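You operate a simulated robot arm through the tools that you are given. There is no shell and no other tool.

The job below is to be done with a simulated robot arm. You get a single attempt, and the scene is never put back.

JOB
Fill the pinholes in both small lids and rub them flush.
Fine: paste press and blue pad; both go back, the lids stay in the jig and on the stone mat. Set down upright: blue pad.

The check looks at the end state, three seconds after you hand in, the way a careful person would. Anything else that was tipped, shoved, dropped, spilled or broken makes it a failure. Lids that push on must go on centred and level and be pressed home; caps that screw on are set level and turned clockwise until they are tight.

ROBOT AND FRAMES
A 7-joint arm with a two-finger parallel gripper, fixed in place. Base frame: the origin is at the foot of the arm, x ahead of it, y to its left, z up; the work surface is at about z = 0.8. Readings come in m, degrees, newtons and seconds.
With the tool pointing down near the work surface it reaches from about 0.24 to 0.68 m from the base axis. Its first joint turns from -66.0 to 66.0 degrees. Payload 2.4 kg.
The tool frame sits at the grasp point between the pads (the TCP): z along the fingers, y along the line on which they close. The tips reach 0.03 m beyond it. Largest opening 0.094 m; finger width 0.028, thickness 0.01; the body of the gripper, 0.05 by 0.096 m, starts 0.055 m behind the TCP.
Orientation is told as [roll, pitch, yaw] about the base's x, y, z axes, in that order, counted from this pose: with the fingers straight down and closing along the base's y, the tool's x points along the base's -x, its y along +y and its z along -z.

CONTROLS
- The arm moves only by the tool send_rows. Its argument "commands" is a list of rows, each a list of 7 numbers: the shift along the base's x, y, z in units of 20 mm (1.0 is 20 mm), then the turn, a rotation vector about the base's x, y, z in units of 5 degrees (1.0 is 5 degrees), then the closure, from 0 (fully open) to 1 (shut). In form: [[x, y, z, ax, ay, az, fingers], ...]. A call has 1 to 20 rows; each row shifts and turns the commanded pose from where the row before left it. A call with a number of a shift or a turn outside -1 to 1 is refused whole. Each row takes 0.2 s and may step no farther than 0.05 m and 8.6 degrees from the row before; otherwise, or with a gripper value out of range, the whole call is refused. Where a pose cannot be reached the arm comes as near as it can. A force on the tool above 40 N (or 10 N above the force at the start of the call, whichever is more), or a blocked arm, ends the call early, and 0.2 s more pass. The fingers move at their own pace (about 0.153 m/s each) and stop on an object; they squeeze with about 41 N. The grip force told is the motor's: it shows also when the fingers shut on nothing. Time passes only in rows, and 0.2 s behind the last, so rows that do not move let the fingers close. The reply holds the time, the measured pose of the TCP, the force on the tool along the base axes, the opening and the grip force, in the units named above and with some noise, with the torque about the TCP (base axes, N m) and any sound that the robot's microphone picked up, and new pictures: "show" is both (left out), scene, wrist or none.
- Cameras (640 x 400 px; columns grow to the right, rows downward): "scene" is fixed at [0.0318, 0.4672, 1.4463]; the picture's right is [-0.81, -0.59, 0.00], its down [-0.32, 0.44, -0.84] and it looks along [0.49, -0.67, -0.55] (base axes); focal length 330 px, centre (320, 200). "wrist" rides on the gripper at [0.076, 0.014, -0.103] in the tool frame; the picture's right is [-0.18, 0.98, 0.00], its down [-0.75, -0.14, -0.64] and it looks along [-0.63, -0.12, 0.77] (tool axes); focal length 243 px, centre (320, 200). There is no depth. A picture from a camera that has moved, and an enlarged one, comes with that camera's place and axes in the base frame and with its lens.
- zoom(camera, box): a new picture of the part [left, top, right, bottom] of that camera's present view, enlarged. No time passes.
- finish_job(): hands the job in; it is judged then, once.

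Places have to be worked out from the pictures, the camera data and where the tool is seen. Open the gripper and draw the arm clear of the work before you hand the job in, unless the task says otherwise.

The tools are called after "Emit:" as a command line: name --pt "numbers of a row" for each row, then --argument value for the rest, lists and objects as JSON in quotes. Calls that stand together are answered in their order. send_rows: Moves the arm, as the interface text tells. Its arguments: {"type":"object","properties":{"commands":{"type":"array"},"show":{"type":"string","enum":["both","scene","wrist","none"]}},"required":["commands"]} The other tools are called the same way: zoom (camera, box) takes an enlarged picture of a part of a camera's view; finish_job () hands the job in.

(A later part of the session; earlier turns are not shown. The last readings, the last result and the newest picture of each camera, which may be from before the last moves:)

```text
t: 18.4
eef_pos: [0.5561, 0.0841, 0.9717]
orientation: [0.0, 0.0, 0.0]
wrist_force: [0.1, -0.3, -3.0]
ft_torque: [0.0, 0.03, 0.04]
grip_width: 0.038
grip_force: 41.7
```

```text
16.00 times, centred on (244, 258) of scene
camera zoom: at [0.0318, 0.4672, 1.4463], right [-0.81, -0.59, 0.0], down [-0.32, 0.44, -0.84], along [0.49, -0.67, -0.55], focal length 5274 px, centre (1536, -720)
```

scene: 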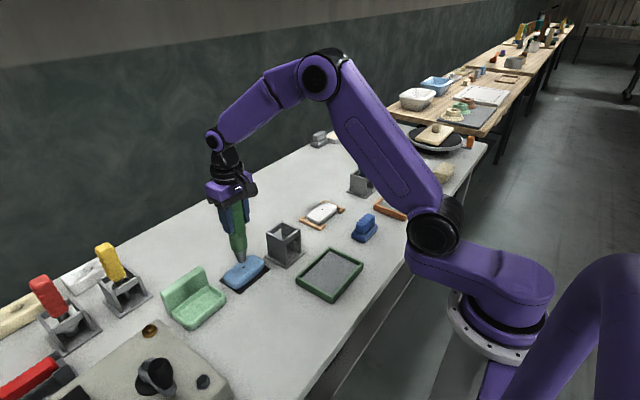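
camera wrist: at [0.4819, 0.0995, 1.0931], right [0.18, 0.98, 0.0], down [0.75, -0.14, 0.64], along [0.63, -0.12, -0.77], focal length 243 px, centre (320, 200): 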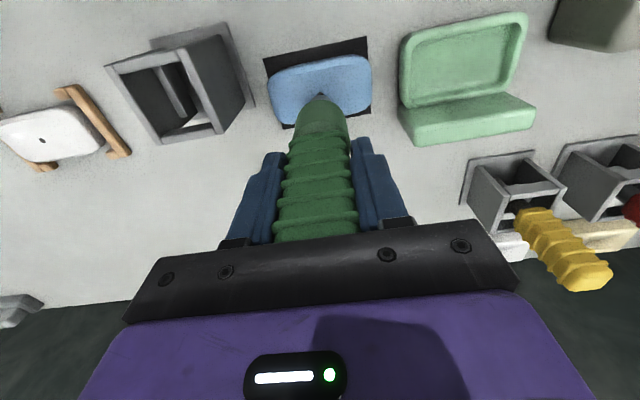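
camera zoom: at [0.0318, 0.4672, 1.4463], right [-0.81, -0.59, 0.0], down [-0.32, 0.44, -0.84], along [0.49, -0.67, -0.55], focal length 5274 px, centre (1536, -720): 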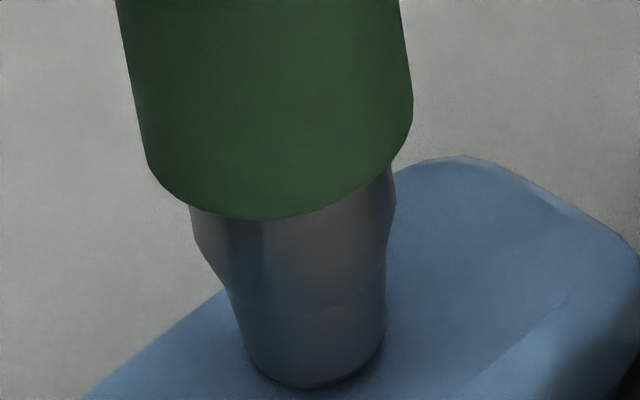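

The tip is within about 1 mm of the lid with no contact force yet. I continue with 0.6 mm steps.

Emit:
send_rows --pt "0 0 -0.03 0 0 0 1" --pt "0 0 -0.03 0 0 0 1" --pt "0 0 0 0 0 0 1" --show "none"

```text
t: 19.2
eef_pos: [0.5545, 0.0842, 0.9689]
orientation: [0.0, -0.1, 0.0]
wrist_force: [-0.8, 0.4, -3.0]
ft_torque: [0.0, 0.04, 0.04]
grip_width: 0.0379
grip_force: 40.9
```

Emit:
send_rows --pt "0 0 -0.03 0 0 0 1" --pt "0 0 -0.03 0 0 0 1" --pt "0 0 0 0 0 0 1" --show "none"

Emit:
zoom --camera "scene" --box '[228, 250, 260, 275]'

```text
t: 20.0
eef_pos: [0.5556, 0.0835, 0.97]
orientation: [0.0, 0.1, -0.1]
wrist_force: [-1.1, -0.1, -0.3]
ft_torque: [-0.1, 0.06, -0.03]
grip_width: 0.038
grip_force: 41.3
```

```text
16.00 times, centred on (244, 262) of scene
camera zoom: at [0.0318, 0.4672, 1.4463], right [-0.81, -0.59, 0.0], down [-0.32, 0.44, -0.84], along [0.49, -0.67, -0.55], focal length 5274 px, centre (1536, -800)
```

zoom: 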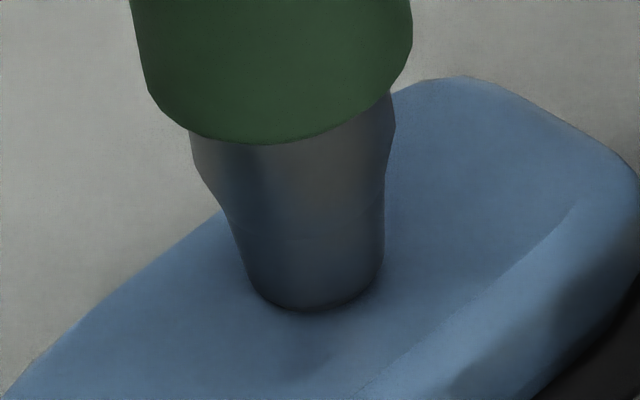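

Contact made (about 2.5 N). I press a bit harder to drive paste into the hole, listening for any sound.

Emit:
send_rows --pt "0 0 -0.04 0 0 0 1" --pt "0 0 -0.04 0 0 0 1" --pt "0 0 0 0 0 0 1" --show "none"

```text
t: 20.8
eef_pos: [0.5553, 0.0838, 0.9676]
orientation: [0.0, -0.1, 0.0]
wrist_force: [0.1, -0.7, 1.9]
ft_torque: [-0.07, -0.1, 0.01]
grip_width: 0.0377
grip_force: 40.8
```

Force rose to ~4–5 N over baseline. I look for whether the tool slips or a plunger moves, then keep pressing.

Emit:
zoom --camera "scene" --box '[215, 180, 265, 275]'

Emit:
send_rows --pt "0 0 -0.06 0 0 0 1" --pt "0 0 -0.06 0 0 0 1" --pt "0 0 0 0 0 0 1" --pt "0 0 0 0 0 0 1" --show "none"

Emit:
zoom --camera "scene" --box '[228, 250, 260, 275]'

```text
4.21 times, centred on (240, 228) of scene
camera zoom: at [0.0318, 0.4672, 1.4463], right [-0.81, -0.59, 0.0], down [-0.32, 0.44, -0.84], along [0.49, -0.67, -0.55], focal length 1388 px, centre (657, 84)
```

zoom: 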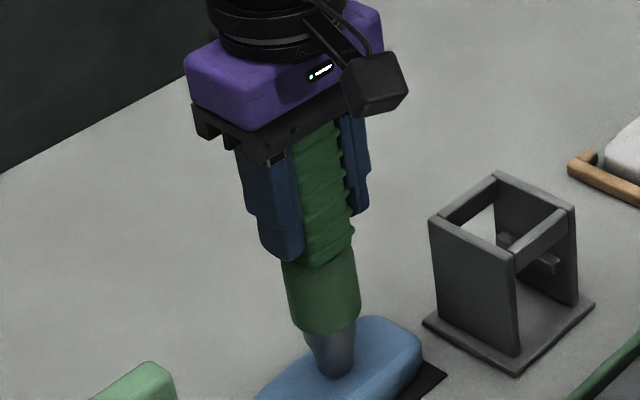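

```text
t: 21.8
eef_pos: [0.5555, 0.0845, 0.9648]
orientation: [0.0, 0.0, 0.0]
wrist_force: [-0.4, -1.7, 1.9]
ft_torque: [-0.26, -0.07, 0.0]
grip_width: 0.0381
grip_force: 40.6
```

```text
16.00 times, centred on (244, 262) of scene
camera zoom: at [0.0318, 0.4671, 1.4463], right [-0.81, -0.59, 0.0], down [-0.32, 0.44, -0.84], along [0.49, -0.67, -0.55], focal length 5274 px, centre (1536, -800)
```

zoom: 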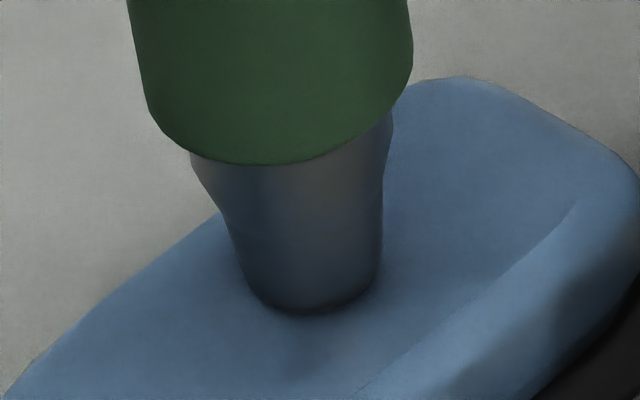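

The green body has moved down ~4 mm over the nozzle while the nozzle stayed put, so it's a spring-loaded press that doses as it is pushed. I push a little further in small steps, watching for a stop or a sound.

Emit:
send_rows --pt "0 0 -0.05 0 0 0 1" --pt "0 0 -0.05 0 0 0 1" --pt "0 0 0 0 0 0 1" --show "none"

Emit:
zoom --camera "scene" --box '[228, 250, 260, 275]'

```text
t: 22.6
eef_pos: [0.5563, 0.0851, 0.9625]
orientation: [0.0, 0.0, 0.0]
wrist_force: [-0.1, -0.3, 1.8]
ft_torque: [-0.01, -0.02, 0.0]
grip_width: 0.038
grip_force: 41.1
```

```text
16.00 times, centred on (244, 262) of scene
camera zoom: at [0.0317, 0.4672, 1.4463], right [-0.81, -0.59, 0.0], down [-0.32, 0.44, -0.84], along [0.49, -0.67, -0.55], focal length 5274 px, centre (1536, -800)
```

zoom: 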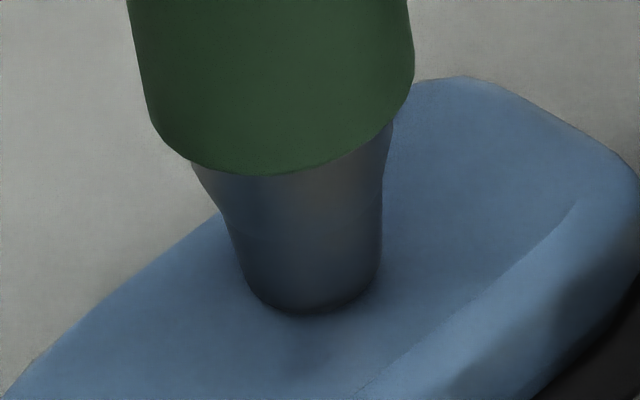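

Force stays at ~4.5 N as the body slides (~6 mm so far). I push a bit more toward a firm stop.

Emit:
send_rows --pt "0 0 -0.05 0 0 0 1" --pt "0 0 -0.05 0 0 0 1" --pt "0 0 -0.05 0 0 0 1" --pt "0 0 0 0 0 0 1" --show "none"

Emit:
zoom --camera "scene" --box '[228, 250, 260, 275]'

```text
t: 23.6
eef_pos: [0.5549, 0.085, 0.959]
orientation: [0.0, -0.1, 0.0]
wrist_force: [1.3, 1.0, 3.4]
ft_torque: [0.15, -0.18, 0.0]
grip_width: 0.0378
grip_force: 41.4
```

```text
16.00 times, centred on (244, 262) of scene
camera zoom: at [0.0318, 0.4672, 1.4463], right [-0.81, -0.59, 0.0], down [-0.32, 0.44, -0.84], along [0.49, -0.67, -0.55], focal length 5274 px, centre (1536, -800)
```

zoom: 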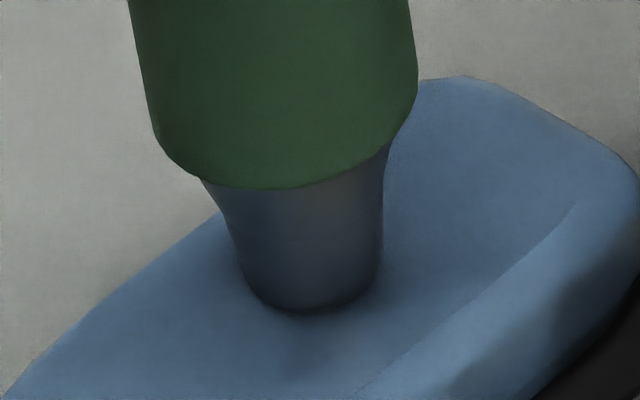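

About 9 mm of stroke has gone in with ~6 N. I lift up to see whether the hole has received paste.

Emit:
send_rows --pt "0 0 0.3 0 0 0 1" --pt "0 0 0.6 0 0 0 1" --pt "0 0 0.9 0 0 0 1" --pt "0 0 0.9 0 0 0 1" --pt "0 0 0 0 0 0 1" --show "none"

Emit:
zoom --camera "scene" --box '[220, 235, 268, 275]'

Emit:
zoom --camera "wrist" --box '[280, 40, 360, 110]'

```text
t: 24.8
eef_pos: [0.5551, 0.0841, 1.0128]
orientation: [0.0, 0.0, 0.0]
wrist_force: [-0.1, 0.0, -2.2]
ft_torque: [-0.01, 0.02, 0.03]
grip_width: 0.0379
grip_force: 41.0
```

```text
10.00 times, centred on (244, 255) of scene
camera zoom: at [0.0318, 0.4672, 1.4463], right [-0.81, -0.59, 0.0], down [-0.32, 0.44, -0.84], along [0.49, -0.67, -0.55], focal length 3296 px, centre (1080, -350)
```

zoom: 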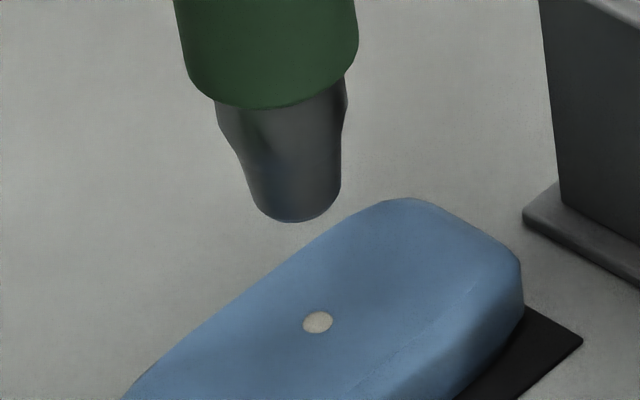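

```text
5.71 times, centred on (320, 75) of wrist
camera zoom: at [0.4785, 0.0992, 1.1153], right [0.18, 0.98, 0.0], down [0.75, -0.14, 0.64], along [0.63, -0.12, -0.77], focal length 1386 px, centre (320, 914)
```

zoom: 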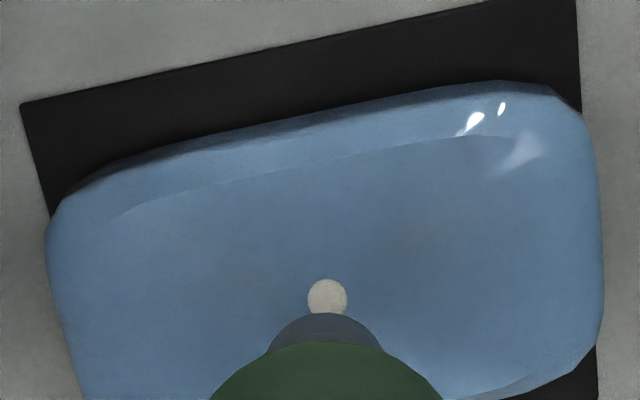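

The blue lid's hole is now filled with a beige plug. I zoom closer to check that it is complete and not slumped.

Emit:
zoom --camera "scene" --box '[236, 259, 252, 269]'

Emit:
zoom --camera "scene" --box '[236, 240, 260, 256]'

```text
16.00 times, centred on (244, 264) of scene
camera zoom: at [0.0318, 0.4672, 1.4463], right [-0.81, -0.59, 0.0], down [-0.32, 0.44, -0.84], along [0.49, -0.67, -0.55], focal length 5274 px, centre (1536, -824)
```

zoom: 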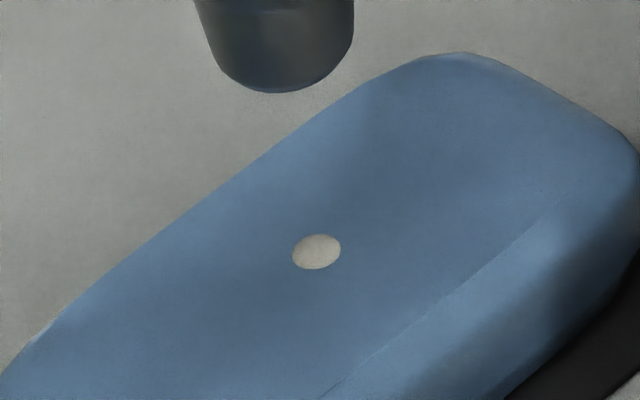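

```text
16.00 times, centred on (248, 248) of scene
camera zoom: at [0.0318, 0.4672, 1.4463], right [-0.81, -0.59, 0.0], down [-0.32, 0.44, -0.84], along [0.49, -0.67, -0.55], focal length 5274 px, centre (1472, -568)
```

zoom: 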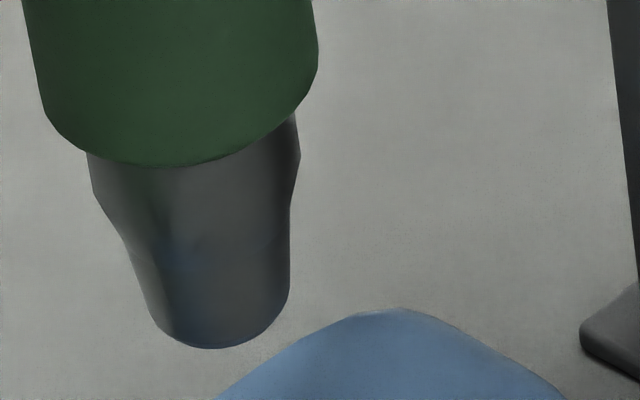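

The plug is complete and slightly proud. Next is the white lid: its hole is offset from the blue one by (-0.011, -0.3325). I rise to clear the stand and traverse.

Emit:
send_rows --pt "0 0 0.95 0 0 0 1" --pt "0 0 0.95 0 0 0 1" --pt "0 0 0.95 0 0 0 1" --pt "-0.032 -0.978 0 0 0 0 1" --pt "-0.032 -0.978 0 0 0 0 1" --pt "-0.032 -0.978 0 0 0 0 1" --pt "-0.032 -0.978 0 0 0 0 1" --pt "-0.032 -0.978 0 0 0 0 1" --pt "-0.032 -0.978 0 0 0 0 1" --pt "-0.032 -0.978 0 0 0 0 1" --pt "-0.032 -0.978 0 0 0 0 1" --pt "-0.032 -0.978 0 0 0 0 1" --pt "-0.032 -0.978 0 0 0 0 1" --pt "-0.032 -0.978 0 0 0 0 1" --pt "-0.032 -0.978 0 0 0 0 1" --pt "-0.032 -0.978 0 0 0 0 1" --pt "-0.032 -0.978 0 0 0 0 1" --pt "-0.032 -0.978 0 0 0 0 1" --pt "-0.032 -0.978 0 0 0 0 1" --pt "-0.032 -0.978 0 0 0 0 1" --show "none"

Emit:
send_rows --pt "0 0 -1 0 0 0 1" --pt "0 0 -1 0 0 0 1" --pt "0 0 -1 0 0 0 1" --pt "0 0 -0.8 0 0 0 1" --pt "0 0 0 0 0 0 1" --show "both"

Emit:
zoom --camera "scene" --box '[304, 185, 344, 220]'

Emit:
zoom --camera "wrist" --box '[280, 60, 360, 120]'

```text
t: 29.0
eef_pos: [0.5434, -0.2498, 1.0691]
orientation: [0.0, 0.1, -0.2]
wrist_force: [0.5, 0.0, -1.6]
ft_torque: [0.01, 0.0, 0.0]
grip_width: 0.0381
grip_force: 40.9
```

```text
t: 30.2
eef_pos: [0.5452, -0.249, 0.9937]
orientation: [0.0, 0.0, 0.1]
wrist_force: [-0.1, -0.2, -2.5]
ft_torque: [0.0, -0.04, -0.04]
grip_width: 0.0381
grip_force: 40.6
camera wrist: at [0.4689, -0.2336, 1.0969], right [0.18, 0.98, 0.0], down [0.75, -0.14, 0.64], along [0.63, -0.12, -0.77], focal length 243 px, centre (320, 200)
```

scene: 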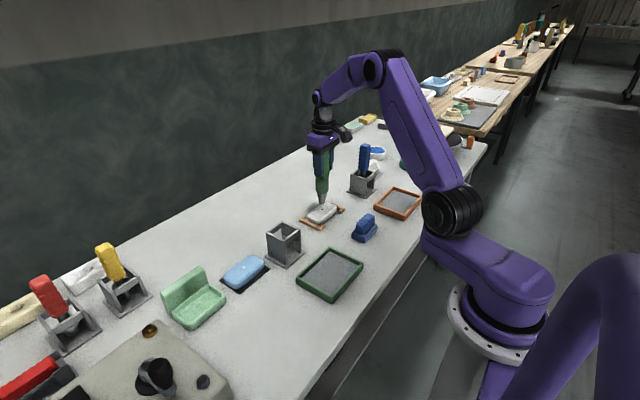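
wrist: 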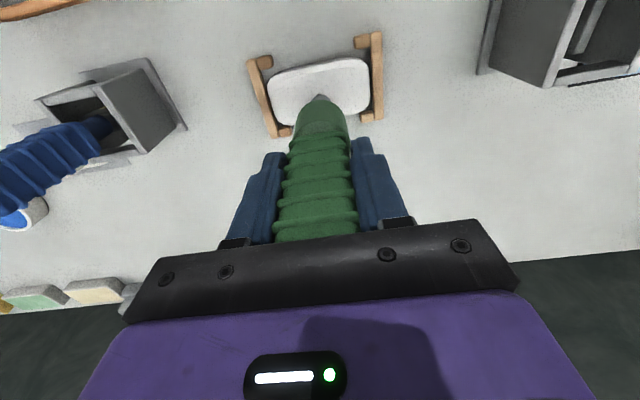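

```text
11.43 times, centred on (324, 202) of scene
camera zoom: at [0.0318, 0.4672, 1.4463], right [-0.81, -0.59, 0.0], down [-0.32, 0.44, -0.84], along [0.49, -0.67, -0.55], focal length 3768 px, centre (274, 171)
```

zoom: 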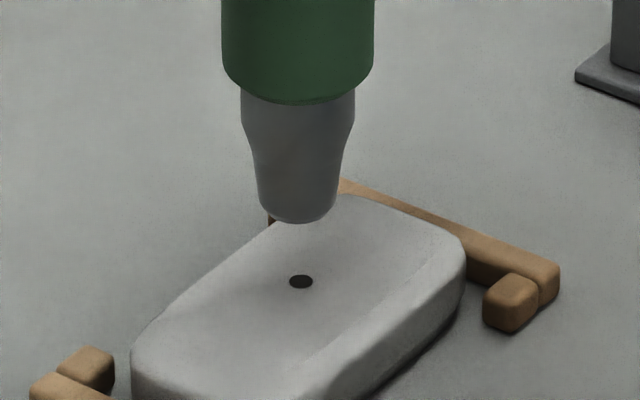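

```text
6.67 times, centred on (320, 90) of wrist
camera zoom: at [0.4689, -0.2336, 1.0969], right [0.18, 0.98, 0.0], down [0.75, -0.14, 0.64], along [0.63, -0.12, -0.77], focal length 1618 px, centre (320, 933)
```

zoom: 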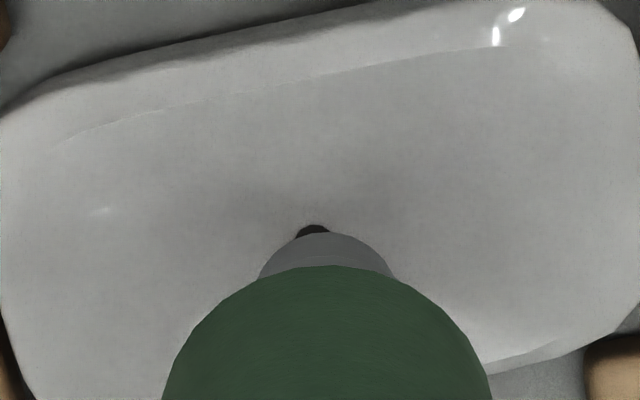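

The tip is ~2 mm off in y and ~27 mm above the white lid. I correct -2 mm in y and descend to near contact, then check.

Emit:
send_rows --pt "0 -0.1 0 0 0 0 1" --pt "0 0 -0.5 0 0 0 1" --pt "0 0 -0.4 0 0 0 1" --pt "0 0 -0.15 0 0 0 1" --pt "0 0 0 0 0 0 1" --show "none"

Emit:
zoom --camera "scene" --box '[308, 195, 340, 215]'

Emit:
zoom --camera "wrist" --box '[280, 60, 360, 120]'

```text
t: 31.4
eef_pos: [0.5445, -0.2514, 0.9737]
orientation: [0.0, 0.1, -0.1]
wrist_force: [0.2, -0.3, -2.7]
ft_torque: [0.02, 0.0, -0.01]
grip_width: 0.0381
grip_force: 41.3
```

```text
16.00 times, centred on (324, 205) of scene
camera zoom: at [0.0318, 0.4672, 1.4463], right [-0.81, -0.59, 0.0], down [-0.32, 0.44, -0.84], along [0.49, -0.67, -0.55], focal length 5274 px, centre (256, 120)
```

zoom: 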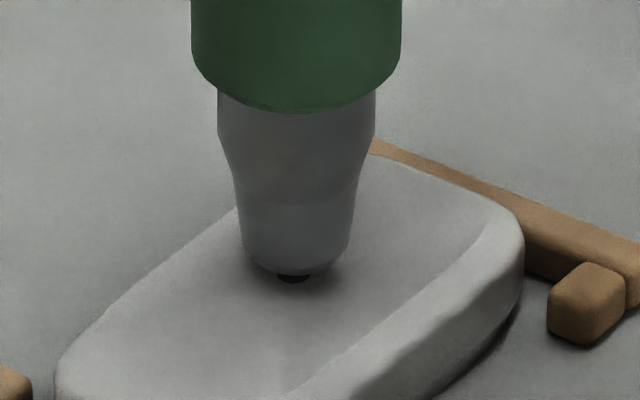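

```text
6.67 times, centred on (320, 90) of wrist
camera zoom: at [0.4686, -0.2359, 1.0758], right [0.18, 0.98, 0.0], down [0.75, -0.14, 0.64], along [0.63, -0.12, -0.77], focal length 1618 px, centre (320, 933)
```

zoom: 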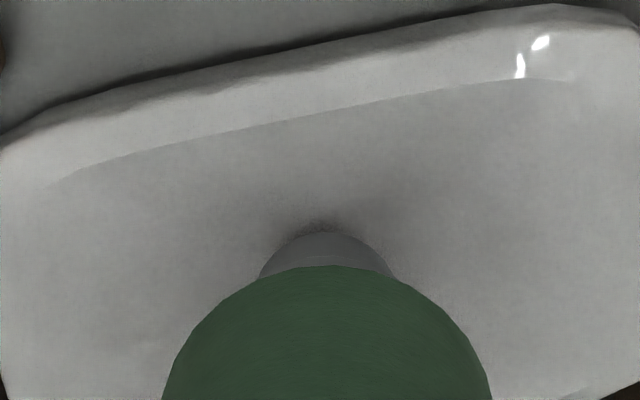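

Aligned within ~0.5 mm, about 7.5 mm above. I descend to contact and begin pressing.

Emit:
send_rows --pt "0 0 -0.2 0 0 0 1" --pt "0 0 -0.1 0 0 0 1" --pt "0 0 -0.05 0 0 0 1" --pt "0 0 -0.03 0 0 0 1" --pt "0 0 0 0 0 0 1" --show "none"

Emit:
zoom --camera "scene" --box '[308, 195, 340, 215]'

```text
t: 32.6
eef_pos: [0.5445, -0.2511, 0.9646]
orientation: [0.1, 0.0, 0.0]
wrist_force: [-0.4, 1.3, 1.3]
ft_torque: [0.24, 0.04, 0.01]
grip_width: 0.038
grip_force: 40.8
```

```text
16.00 times, centred on (324, 205) of scene
camera zoom: at [0.0317, 0.4672, 1.4463], right [-0.81, -0.59, 0.0], down [-0.32, 0.44, -0.84], along [0.49, -0.67, -0.55], focal length 5274 px, centre (256, 120)
```

zoom: 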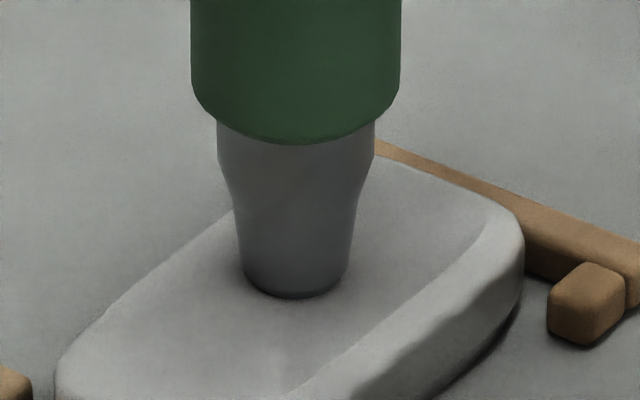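

Contact with ~4 N. I push the same ~8.5 mm stroke in small steps.

Emit:
send_rows --pt "0 0 -0.05 0 0 0 1" --pt "0 0 -0.05 0 0 0 1" --pt "0 0 -0.05 0 0 0 1" --pt "0 0 -0.05 0 0 0 1" --pt "0 0 0 0 0 0 1" --show "none"

Emit:
send_rows --pt "0 0 -0.05 0 0 0 1" --pt "0 0 -0.05 0 0 0 1" --pt "0 0 -0.05 0 0 0 1" --pt "0 0 -0.05 0 0 0 1" --pt "0 0 -0.03 0 0 0 1" --pt "0 0 0 0 0 0 1" --pt "0 0 0 0 0 0 1" --show "none"

Emit:
zoom --camera "scene" --box '[308, 195, 340, 215]'

```text
t: 33.8
eef_pos: [0.5452, -0.2507, 0.9619]
orientation: [0.0, -0.1, 0.0]
wrist_force: [1.3, -0.1, 2.0]
ft_torque: [0.15, -0.11, 0.0]
grip_width: 0.0383
grip_force: 41.0
```

```text
t: 35.4
eef_pos: [0.5458, -0.2522, 0.9577]
orientation: [0.1, 0.1, 0.0]
wrist_force: [0.0, 0.0, 3.0]
ft_torque: [0.02, -0.02, -0.05]
grip_width: 0.0379
grip_force: 40.8
```

```text
16.00 times, centred on (324, 205) of scene
camera zoom: at [0.0317, 0.4672, 1.4463], right [-0.81, -0.59, 0.0], down [-0.32, 0.44, -0.84], along [0.49, -0.67, -0.55], focal length 5274 px, centre (256, 120)
```

zoom: 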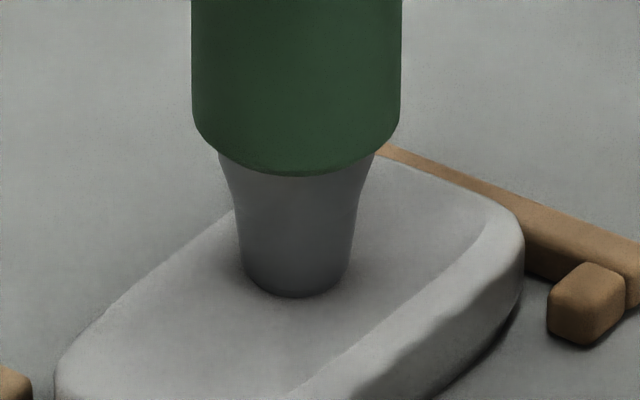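

About 9 mm of stroke is in, like on the blue lid. I lift off and inspect.

Emit:
send_rows --pt "0 0 0.3 0 0 0 1" --pt "0 0 0.6 0 0 0 1" --pt "0 0 0.9 0 0 0 1" --pt "0 0 0.9 0 0 0 1" --pt "0 0 0 0 0 0 1" --show "none"

Emit:
zoom --camera "scene" --box '[308, 195, 340, 220]'

Emit:
zoom --camera "wrist" --box '[280, 40, 360, 110]'

```text
t: 36.6
eef_pos: [0.5449, -0.2519, 1.0111]
orientation: [0.1, 0.1, 0.0]
wrist_force: [0.0, 0.1, -2.2]
ft_torque: [0.02, -0.02, -0.01]
grip_width: 0.0381
grip_force: 41.6
```

```text
16.00 times, centred on (324, 208) of scene
camera zoom: at [0.0318, 0.4672, 1.4463], right [-0.81, -0.59, 0.0], down [-0.32, 0.44, -0.84], along [0.49, -0.67, -0.55], focal length 5274 px, centre (256, 80)
```

zoom: 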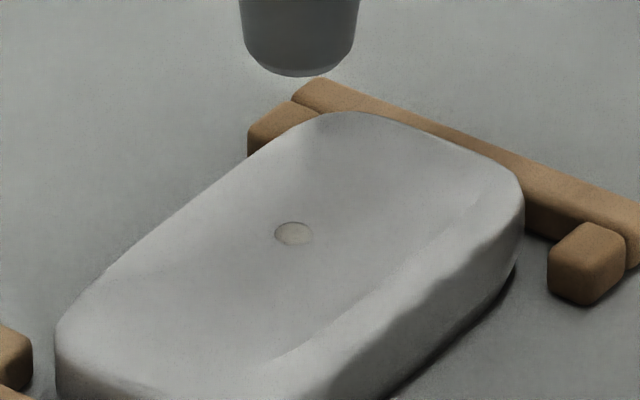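

```text
5.71 times, centred on (320, 75) of wrist
camera zoom: at [0.4686, -0.2368, 1.1138], right [0.18, 0.98, 0.0], down [0.75, -0.14, 0.64], along [0.63, -0.12, -0.77], focal length 1386 px, centre (320, 914)
```

zoom: 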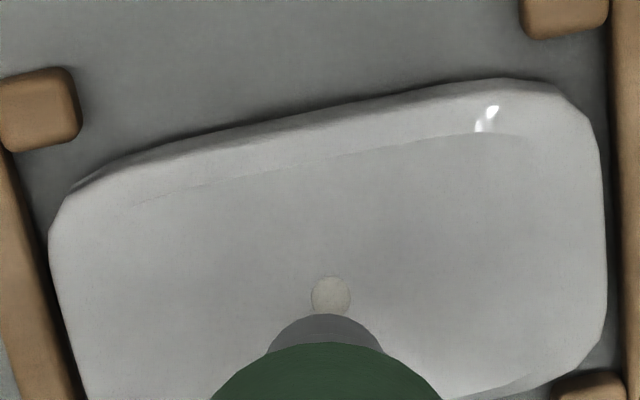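

Both holes are filled. I return the press: up, back over the stand (offset +0.2169 y, -0.024 x from here), then check alignment before lowering.

Emit:
send_rows --pt "0 0 1 0 0 0 1" --pt "0 0 1 0 0 0 1" --pt "0 0 0.95 0 0 0 1" --pt "-0.1092 0.986 0 0 0 0 1" --pt "-0.1092 0.986 0 0 0 0 1" --pt "-0.1092 0.986 0 0 0 0 1" --pt "-0.1092 0.986 0 0 0 0 1" --pt "-0.1092 0.986 0 0 0 0 1" --pt "-0.1092 0.986 0 0 0 0 1" --pt "-0.1092 0.986 0 0 0 0 1" --pt "-0.1092 0.986 0 0 0 0 1" --pt "-0.1092 0.986 0 0 0 0 1" --pt "-0.1092 0.986 0 0 0 0 1" --pt "-0.1092 0.986 0 0 0 0 1" --pt "0 0 0 0 0 0 1" --show "both"

Emit:
zoom --camera "scene" --box '[268, 200, 298, 230]'

Emit:
zoom --camera "wrist" --box '[260, 20, 380, 150]'

```text
t: 39.8
eef_pos: [0.5206, -0.0333, 1.0688]
orientation: [-0.1, 0.0, 0.0]
wrist_force: [0.4, 0.7, -2.8]
ft_torque: [0.02, 0.02, -0.01]
grip_width: 0.038
grip_force: 41.5
camera wrist: at [0.4445, -0.0191, 1.1726], right [0.18, 0.98, 0.0], down [0.75, -0.14, 0.64], along [0.63, -0.12, -0.77], focal length 243 px, centre (320, 200)
```

scene: 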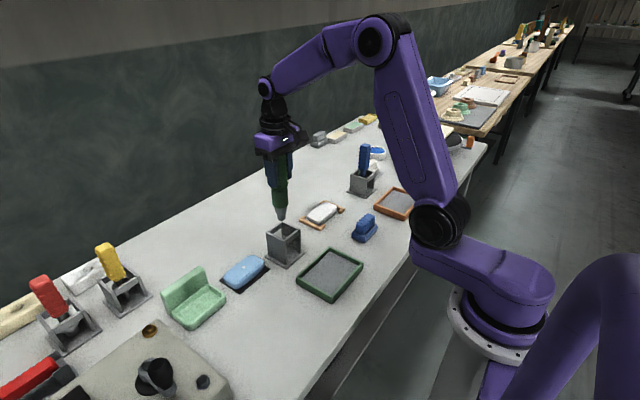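
wrist: 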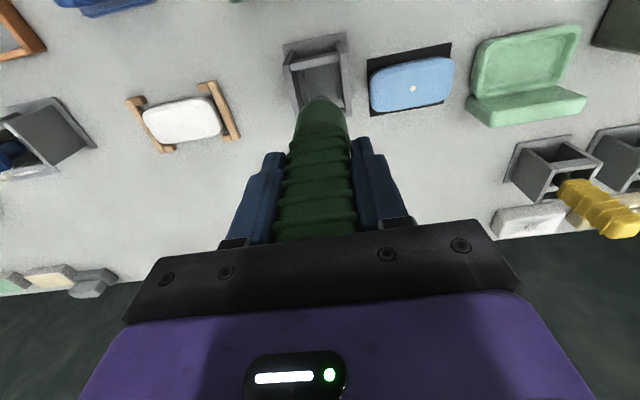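

```text
13.33 times, centred on (283, 215) of scene
camera zoom: at [0.0318, 0.4672, 1.4463], right [-0.81, -0.59, 0.0], down [-0.33, 0.44, -0.84], along [0.49, -0.67, -0.55], focal length 4395 px, centre (813, 0)
```

zoom: 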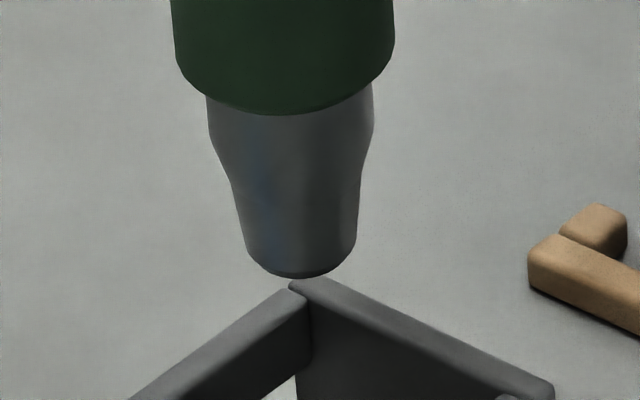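

```text
3.08 times, centred on (320, 85) of wrist
camera zoom: at [0.4445, -0.0191, 1.1726], right [0.18, 0.98, 0.0], down [0.75, -0.14, 0.64], along [0.63, -0.12, -0.77], focal length 746 px, centre (320, 554)
```

zoom: 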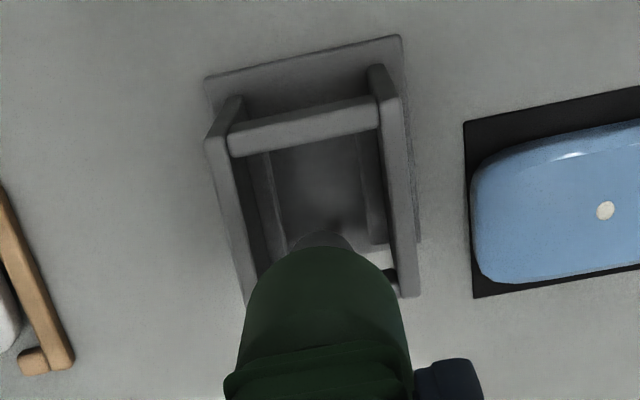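

Tip matches the earlier extraction position within ~1 mm. I nudge x by -0.7 mm and lower into the stand, slowing toward the seat.

Emit:
send_rows --pt "-0.035 0 -0.8 0 0 0 1" --pt "0 0 -0.8 0 0 0 1" --pt "0 0 -0.8 0 0 0 1" --pt "0 0 -0.8 0 0 0 1" --pt "0 0 -0.8 0 0 0 1" --pt "0 0 -0.6 0 0 0 1" --pt "0 0 0 0 0 0 1" --show "both"

Emit:
zoom --camera "scene" --box '[250, 190, 320, 270]'

```text
t: 41.4
eef_pos: [0.5215, -0.0346, 0.9784]
orientation: [-0.1, -0.1, 0.0]
wrist_force: [0.7, 1.1, -2.8]
ft_torque: [-0.01, 0.01, -0.03]
grip_width: 0.0379
grip_force: 41.0
camera wrist: at [0.4442, -0.0196, 1.0807], right [0.18, 0.98, 0.0], down [0.75, -0.14, 0.64], along [0.63, -0.12, -0.77], focal length 243 px, centre (320, 200)
```

scene: 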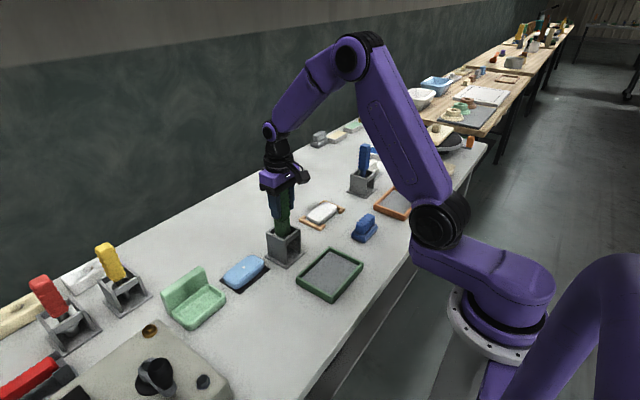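
wrist: 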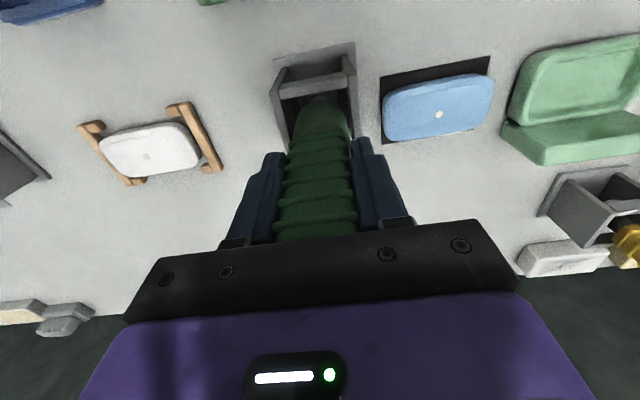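

```text
5.00 times, centred on (285, 230) of scene
camera zoom: at [0.0318, 0.4672, 1.4463], right [-0.81, -0.59, 0.0], down [-0.32, 0.44, -0.84], along [0.49, -0.67, -0.55], focal length 1648 px, centre (495, 50)
```

zoom: 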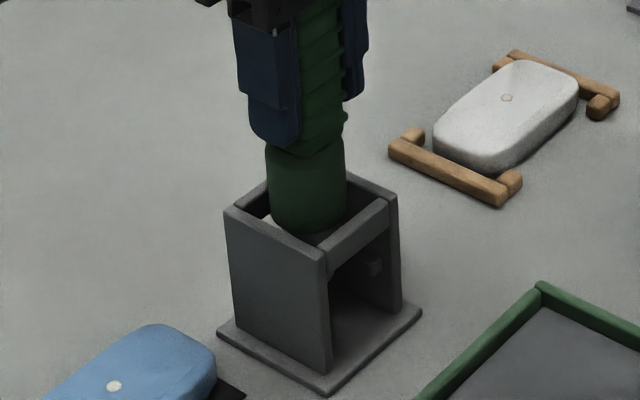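

It is entering the stand cleanly with no side force. I lower the remaining distance slowly.

Emit:
send_rows --pt "0 0 -0.5 0 0 0 1" --pt "0 0 -0.5 0 0 0 1" --pt "0 0 -0.3 0 0 0 1" --pt "0 0 0 0 0 0 1" --show "none"

Emit:
zoom --camera "scene" --box '[250, 190, 320, 270]'

```text
t: 42.4
eef_pos: [0.522, -0.034, 0.9518]
orientation: [0.0, 0.0, 0.0]
wrist_force: [-0.4, -0.2, -2.9]
ft_torque: [-0.02, 0.01, 0.02]
grip_width: 0.0381
grip_force: 40.7
```

```text
5.00 times, centred on (285, 230) of scene
camera zoom: at [0.0318, 0.4672, 1.4463], right [-0.81, -0.59, 0.0], down [-0.32, 0.44, -0.84], along [0.49, -0.67, -0.55], focal length 1648 px, centre (495, 50)
```

zoom: 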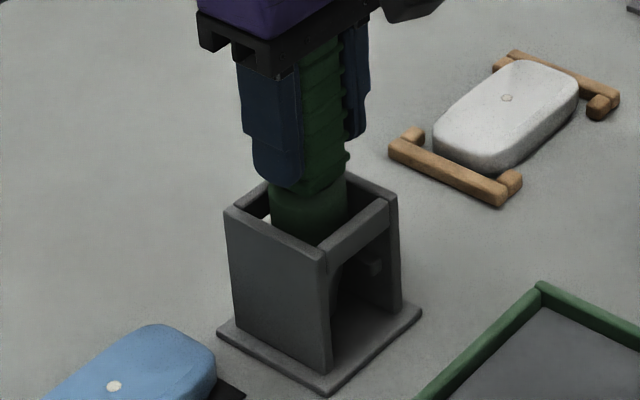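

Emit:
send_rows --pt "0 0 -0.08 0 0 0 1" --pt "0 0 -0.06 0 0 0 1" --pt "0 0 -0.04 0 0 0 1" --pt "0 0 0 0 0 0 1" --show "none"

```text
t: 43.4
eef_pos: [0.5202, -0.034, 0.9491]
orientation: [0.0, -0.2, 0.0]
wrist_force: [-0.1, 0.4, -2.6]
ft_torque: [0.01, -0.02, 0.0]
grip_width: 0.0379
grip_force: 41.0
```

Still carrying the weight, ~1 mm above the original seat. I continue in sub-millimetre steps until the stand takes the load.

Emit:
send_rows --pt "0 0 -0.04 0 0 0 1" --pt "0 0 -0.03 0 0 0 1" --pt "0 0 0 0 0 0 1" --show "none"

```text
t: 44.2
eef_pos: [0.5204, -0.0341, 0.9474]
orientation: [0.0, 0.0, 0.1]
wrist_force: [0.0, 0.3, -3.0]
ft_torque: [0.01, 0.03, -0.01]
grip_width: 0.0382
grip_force: 40.6
```

Emit:
send_rows --pt "0 0 -0.04 0 0 0 1" --pt "0 0 -0.04 0 0 0 1" --pt "0 0 0 0 0 0 1" --show "none"

Emit:
zoom --camera "scene" --box '[260, 205, 310, 270]'

Emit:
zoom --camera "wrist" --box '[230, 40, 410, 245]'

```text
t: 45.0
eef_pos: [0.5202, -0.0343, 0.9457]
orientation: [-0.1, 0.0, 0.0]
wrist_force: [0.2, -0.3, 1.9]
ft_torque: [-0.03, -0.02, -0.02]
grip_width: 0.038
grip_force: 41.0
```

```text
6.15 times, centred on (285, 238) of scene
camera zoom: at [0.0318, 0.4672, 1.4463], right [-0.81, -0.59, 0.0], down [-0.32, 0.44, -0.84], along [0.49, -0.67, -0.55], focal length 2029 px, centre (535, -31)
```

zoom: 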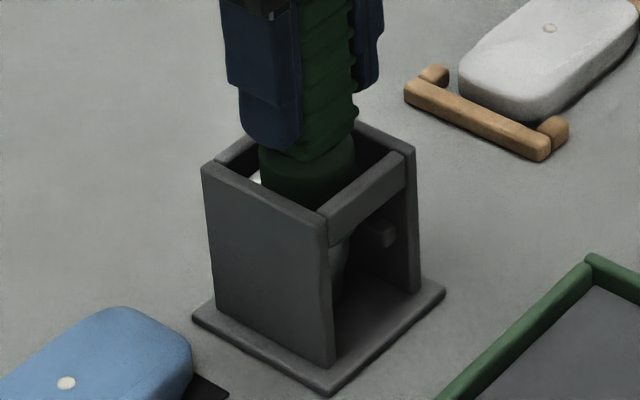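

```text
1.95 times, centred on (320, 142) of wrist
camera zoom: at [0.4436, -0.0196, 1.0489], right [0.18, 0.98, 0.0], down [0.75, -0.14, 0.64], along [0.63, -0.12, -0.77], focal length 473 px, centre (320, 312)
```

zoom: 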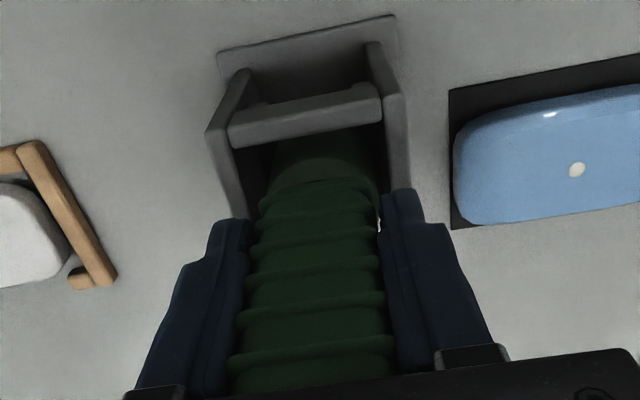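

The stand now takes the weight (force went from -3 to +1.9 N) and it sits as at the start. I release and retreat straight up.

Emit:
send_rows --pt "0 0 0.03 0 0 0 1" --pt "0 0 0 0 0 0 0.5" --pt "0 0 0 0 0 0 0" --pt "0 0 0 0 0 0 0" --pt "0 0 0 0 0 0 0" --show "wrist"

Emit:
send_rows --pt "0 0 0.5 0 0 0 0" --pt "0 0 1 0 0 0 0" --pt "0 0 1 0 0 0 0" --pt "0 0 1 0 0 0 0" --pt "0 0 1 0 0 0 0" --pt "0 0 1 0 0 0 0" --pt "0 0 1 0 0 0 0" --pt "0 0 0 0 0 0 0" --show "both"

Emit:
zoom --camera "scene" --box '[250, 185, 320, 270]'

```text
t: 46.2
eef_pos: [0.5193, -0.0352, 0.9465]
orientation: [0.0, 0.1, 0.0]
wrist_force: [0.6, -1.2, -1.0]
ft_torque: [-0.02, 0.01, 0.02]
grip_width: 0.0942
grip_force: 0.1
camera wrist: at [0.4437, -0.0197, 1.0495], right [0.18, 0.98, 0.0], down [0.75, -0.14, 0.64], along [0.63, -0.12, -0.77], focal length 243 px, centre (320, 200)
```

wrist: 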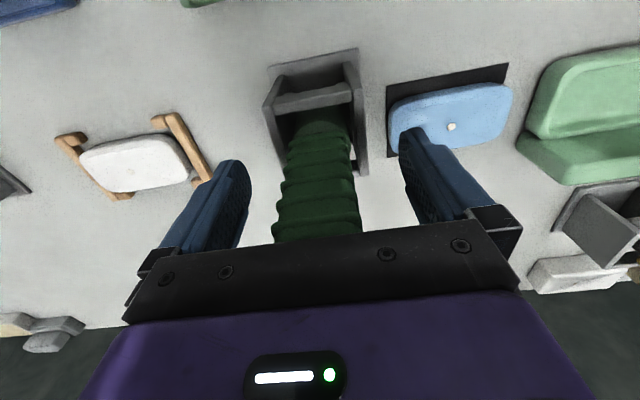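

```text
t: 48.0
eef_pos: [0.5188, -0.0333, 1.0755]
orientation: [0.0, 0.1, -0.1]
wrist_force: [0.6, 0.3, 0.7]
ft_torque: [-0.02, 0.02, 0.05]
grip_width: 0.0938
grip_force: 0.0
camera wrist: at [0.4427, -0.0192, 1.1785], right [0.18, 0.98, 0.0], down [0.75, -0.14, 0.64], along [0.63, -0.12, -0.77], focal length 243 px, centre (320, 200)
```

scene: 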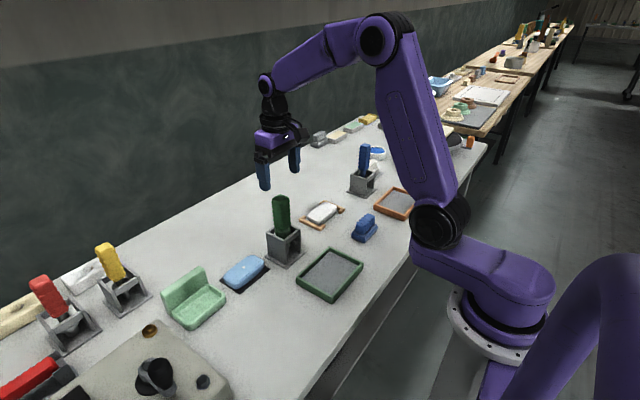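
wrist: 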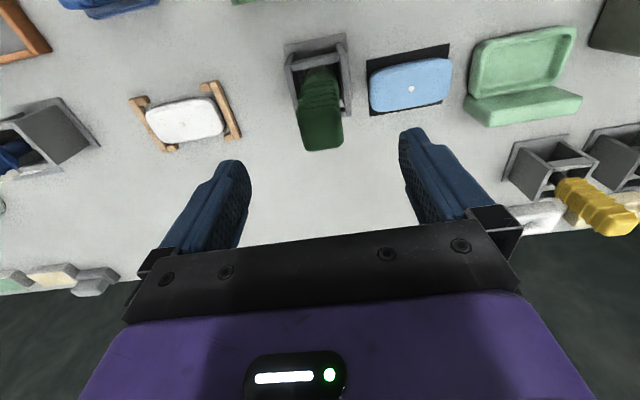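

```text
4.71 times, centred on (285, 228) of scene
camera zoom: at [0.0318, 0.4672, 1.4463], right [-0.81, -0.59, 0.0], down [-0.32, 0.44, -0.84], along [0.49, -0.67, -0.55], focal length 1551 px, centre (485, 71)
```

zoom: 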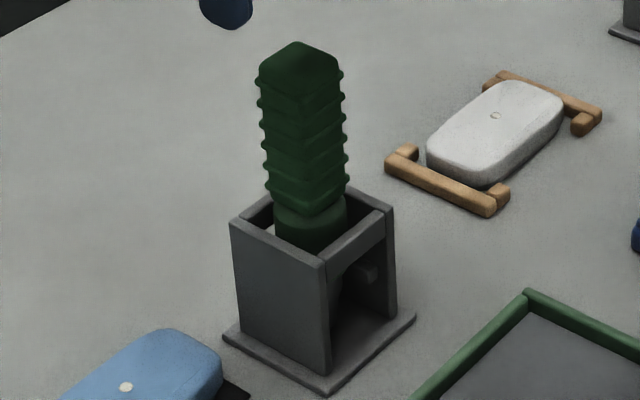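

The press stands upright in its stand. Next, the blue pad: from the scene view its base spans about x 0.366–0.413, y -0.296–-0.214, axis-aligned. I move above it for a close look.

Emit:
send_rows --pt "-0.542 -0.921 -0.2 0 0 0 0" --pt "-0.542 -0.921 -0.2 0 0 0 0" --pt "-0.542 -0.921 -0.2 0 0 0 0" --pt "-0.542 -0.921 -0.2 0 0 0 0" --pt "-0.542 -0.921 -0.2 0 0 0 0" --pt "-0.542 -0.921 -0.2 0 0 0 0" --pt "-0.542 -0.921 -0.3 0 0 0 0" --pt "-0.542 -0.921 -0.3 0 0 0 0" --pt "-0.542 -0.921 -0.3 0 0 0 0" --pt "-0.542 -0.921 -0.3 0 0 0 0" --pt "-0.542 -0.921 -0.3 0 0 0 0" --pt "-0.542 -0.921 -0.3 0 0 0 0" --pt "0 0 0 0 0 0 0" --show "both"

Emit:
zoom --camera "wrist" --box '[240, 30, 400, 200]'

Emit:
zoom --camera "scene" --box '[340, 200, 390, 250]'

```text
t: 50.8
eef_pos: [0.3891, -0.2556, 1.0162]
orientation: [0.1, 0.0, 0.0]
wrist_force: [0.3, -0.2, -0.7]
ft_torque: [0.01, -0.02, 0.04]
grip_width: 0.0941
grip_force: 0.1
camera wrist: at [0.3133, -0.2407, 1.1187], right [0.18, 0.98, 0.0], down [0.75, -0.14, 0.64], along [0.63, -0.12, -0.77], focal length 243 px, centre (320, 200)
```

scene: 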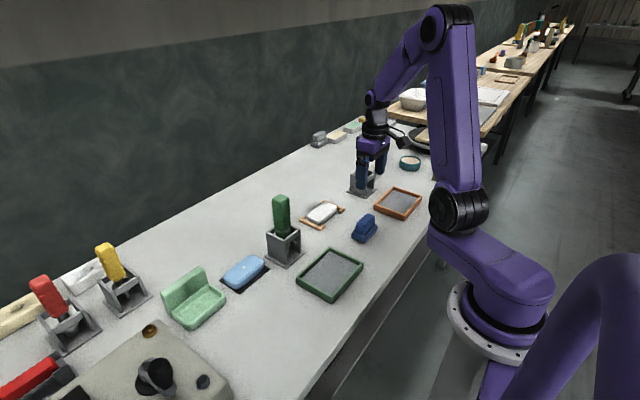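
wrist: 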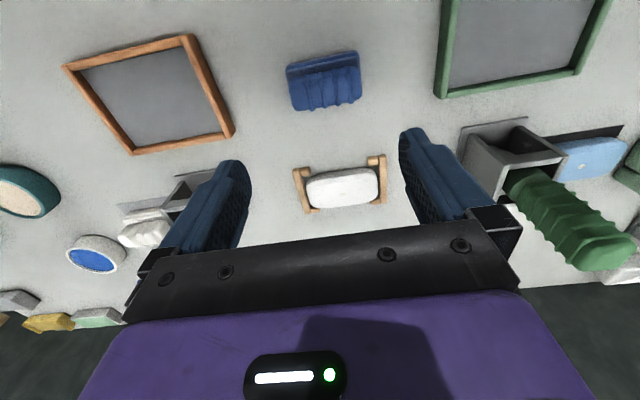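

```text
2.35 times, centred on (320, 115) of wrist
camera zoom: at [0.3133, -0.2407, 1.1187], right [0.18, 0.98, 0.0], down [0.75, -0.14, 0.64], along [0.63, -0.12, -0.77], focal length 571 px, centre (320, 400)
```

zoom: 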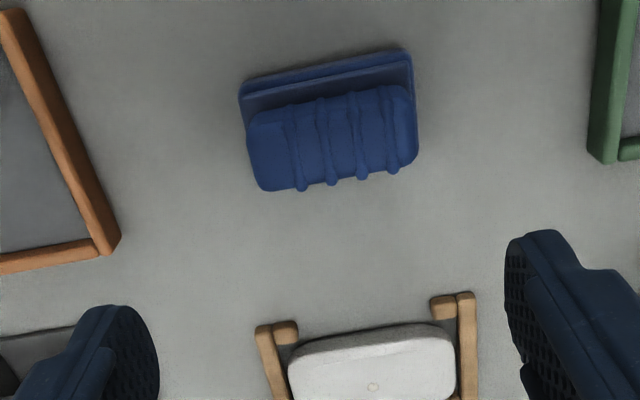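

```text
8.00 times, centred on (365, 225) of scene
camera zoom: at [0.0318, 0.4672, 1.4463], right [-0.81, -0.59, 0.0], down [-0.32, 0.44, -0.84], along [0.49, -0.67, -0.55], focal length 2637 px, centre (-40, 0)
```

zoom: 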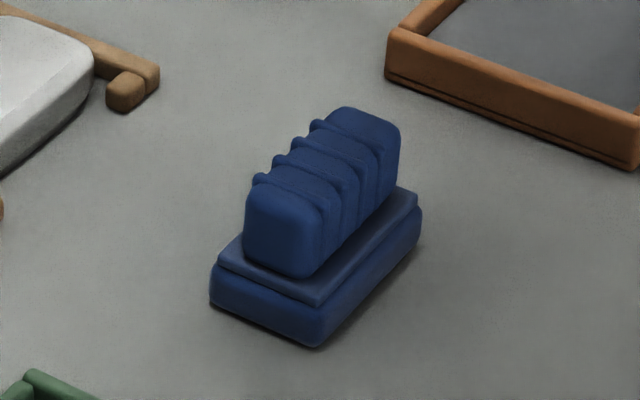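

I zoom closer on the pad to pin down the grip block's ends and height.

Emit:
zoom --camera "wrist" --box '[280, 42, 370, 117]'

Emit:
zoom --camera "scene" --box '[348, 208, 383, 248]'

```text
5.33 times, centred on (325, 80) of wrist
camera zoom: at [0.3133, -0.2407, 1.1187], right [0.18, 0.98, 0.0], down [0.75, -0.14, 0.64], along [0.63, -0.12, -0.77], focal length 1294 px, centre (293, 843)
```

zoom: 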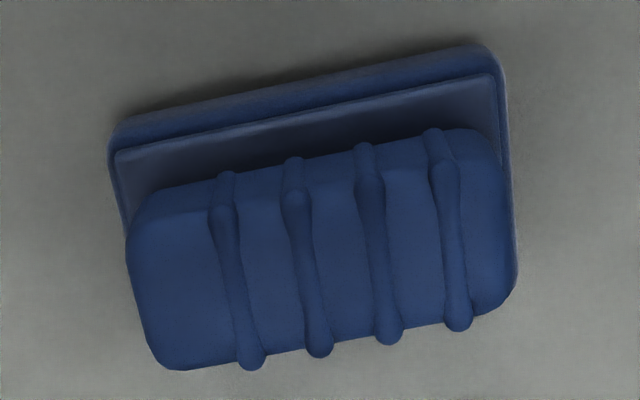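

```text
10.00 times, centred on (366, 228) of scene
camera zoom: at [0.0318, 0.4672, 1.4463], right [-0.81, -0.59, 0.0], down [-0.32, 0.44, -0.84], along [0.49, -0.67, -0.55], focal length 3296 px, centre (-135, -80)
```

zoom: 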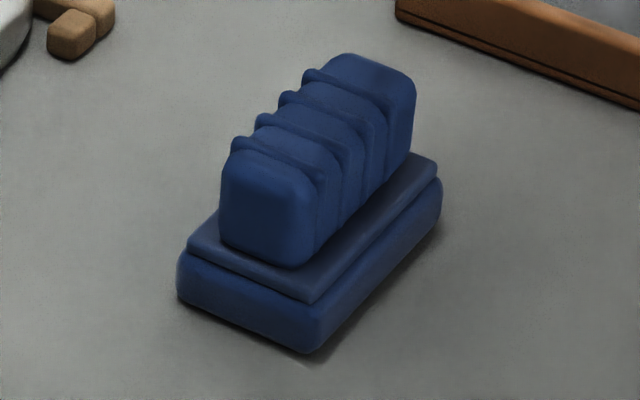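

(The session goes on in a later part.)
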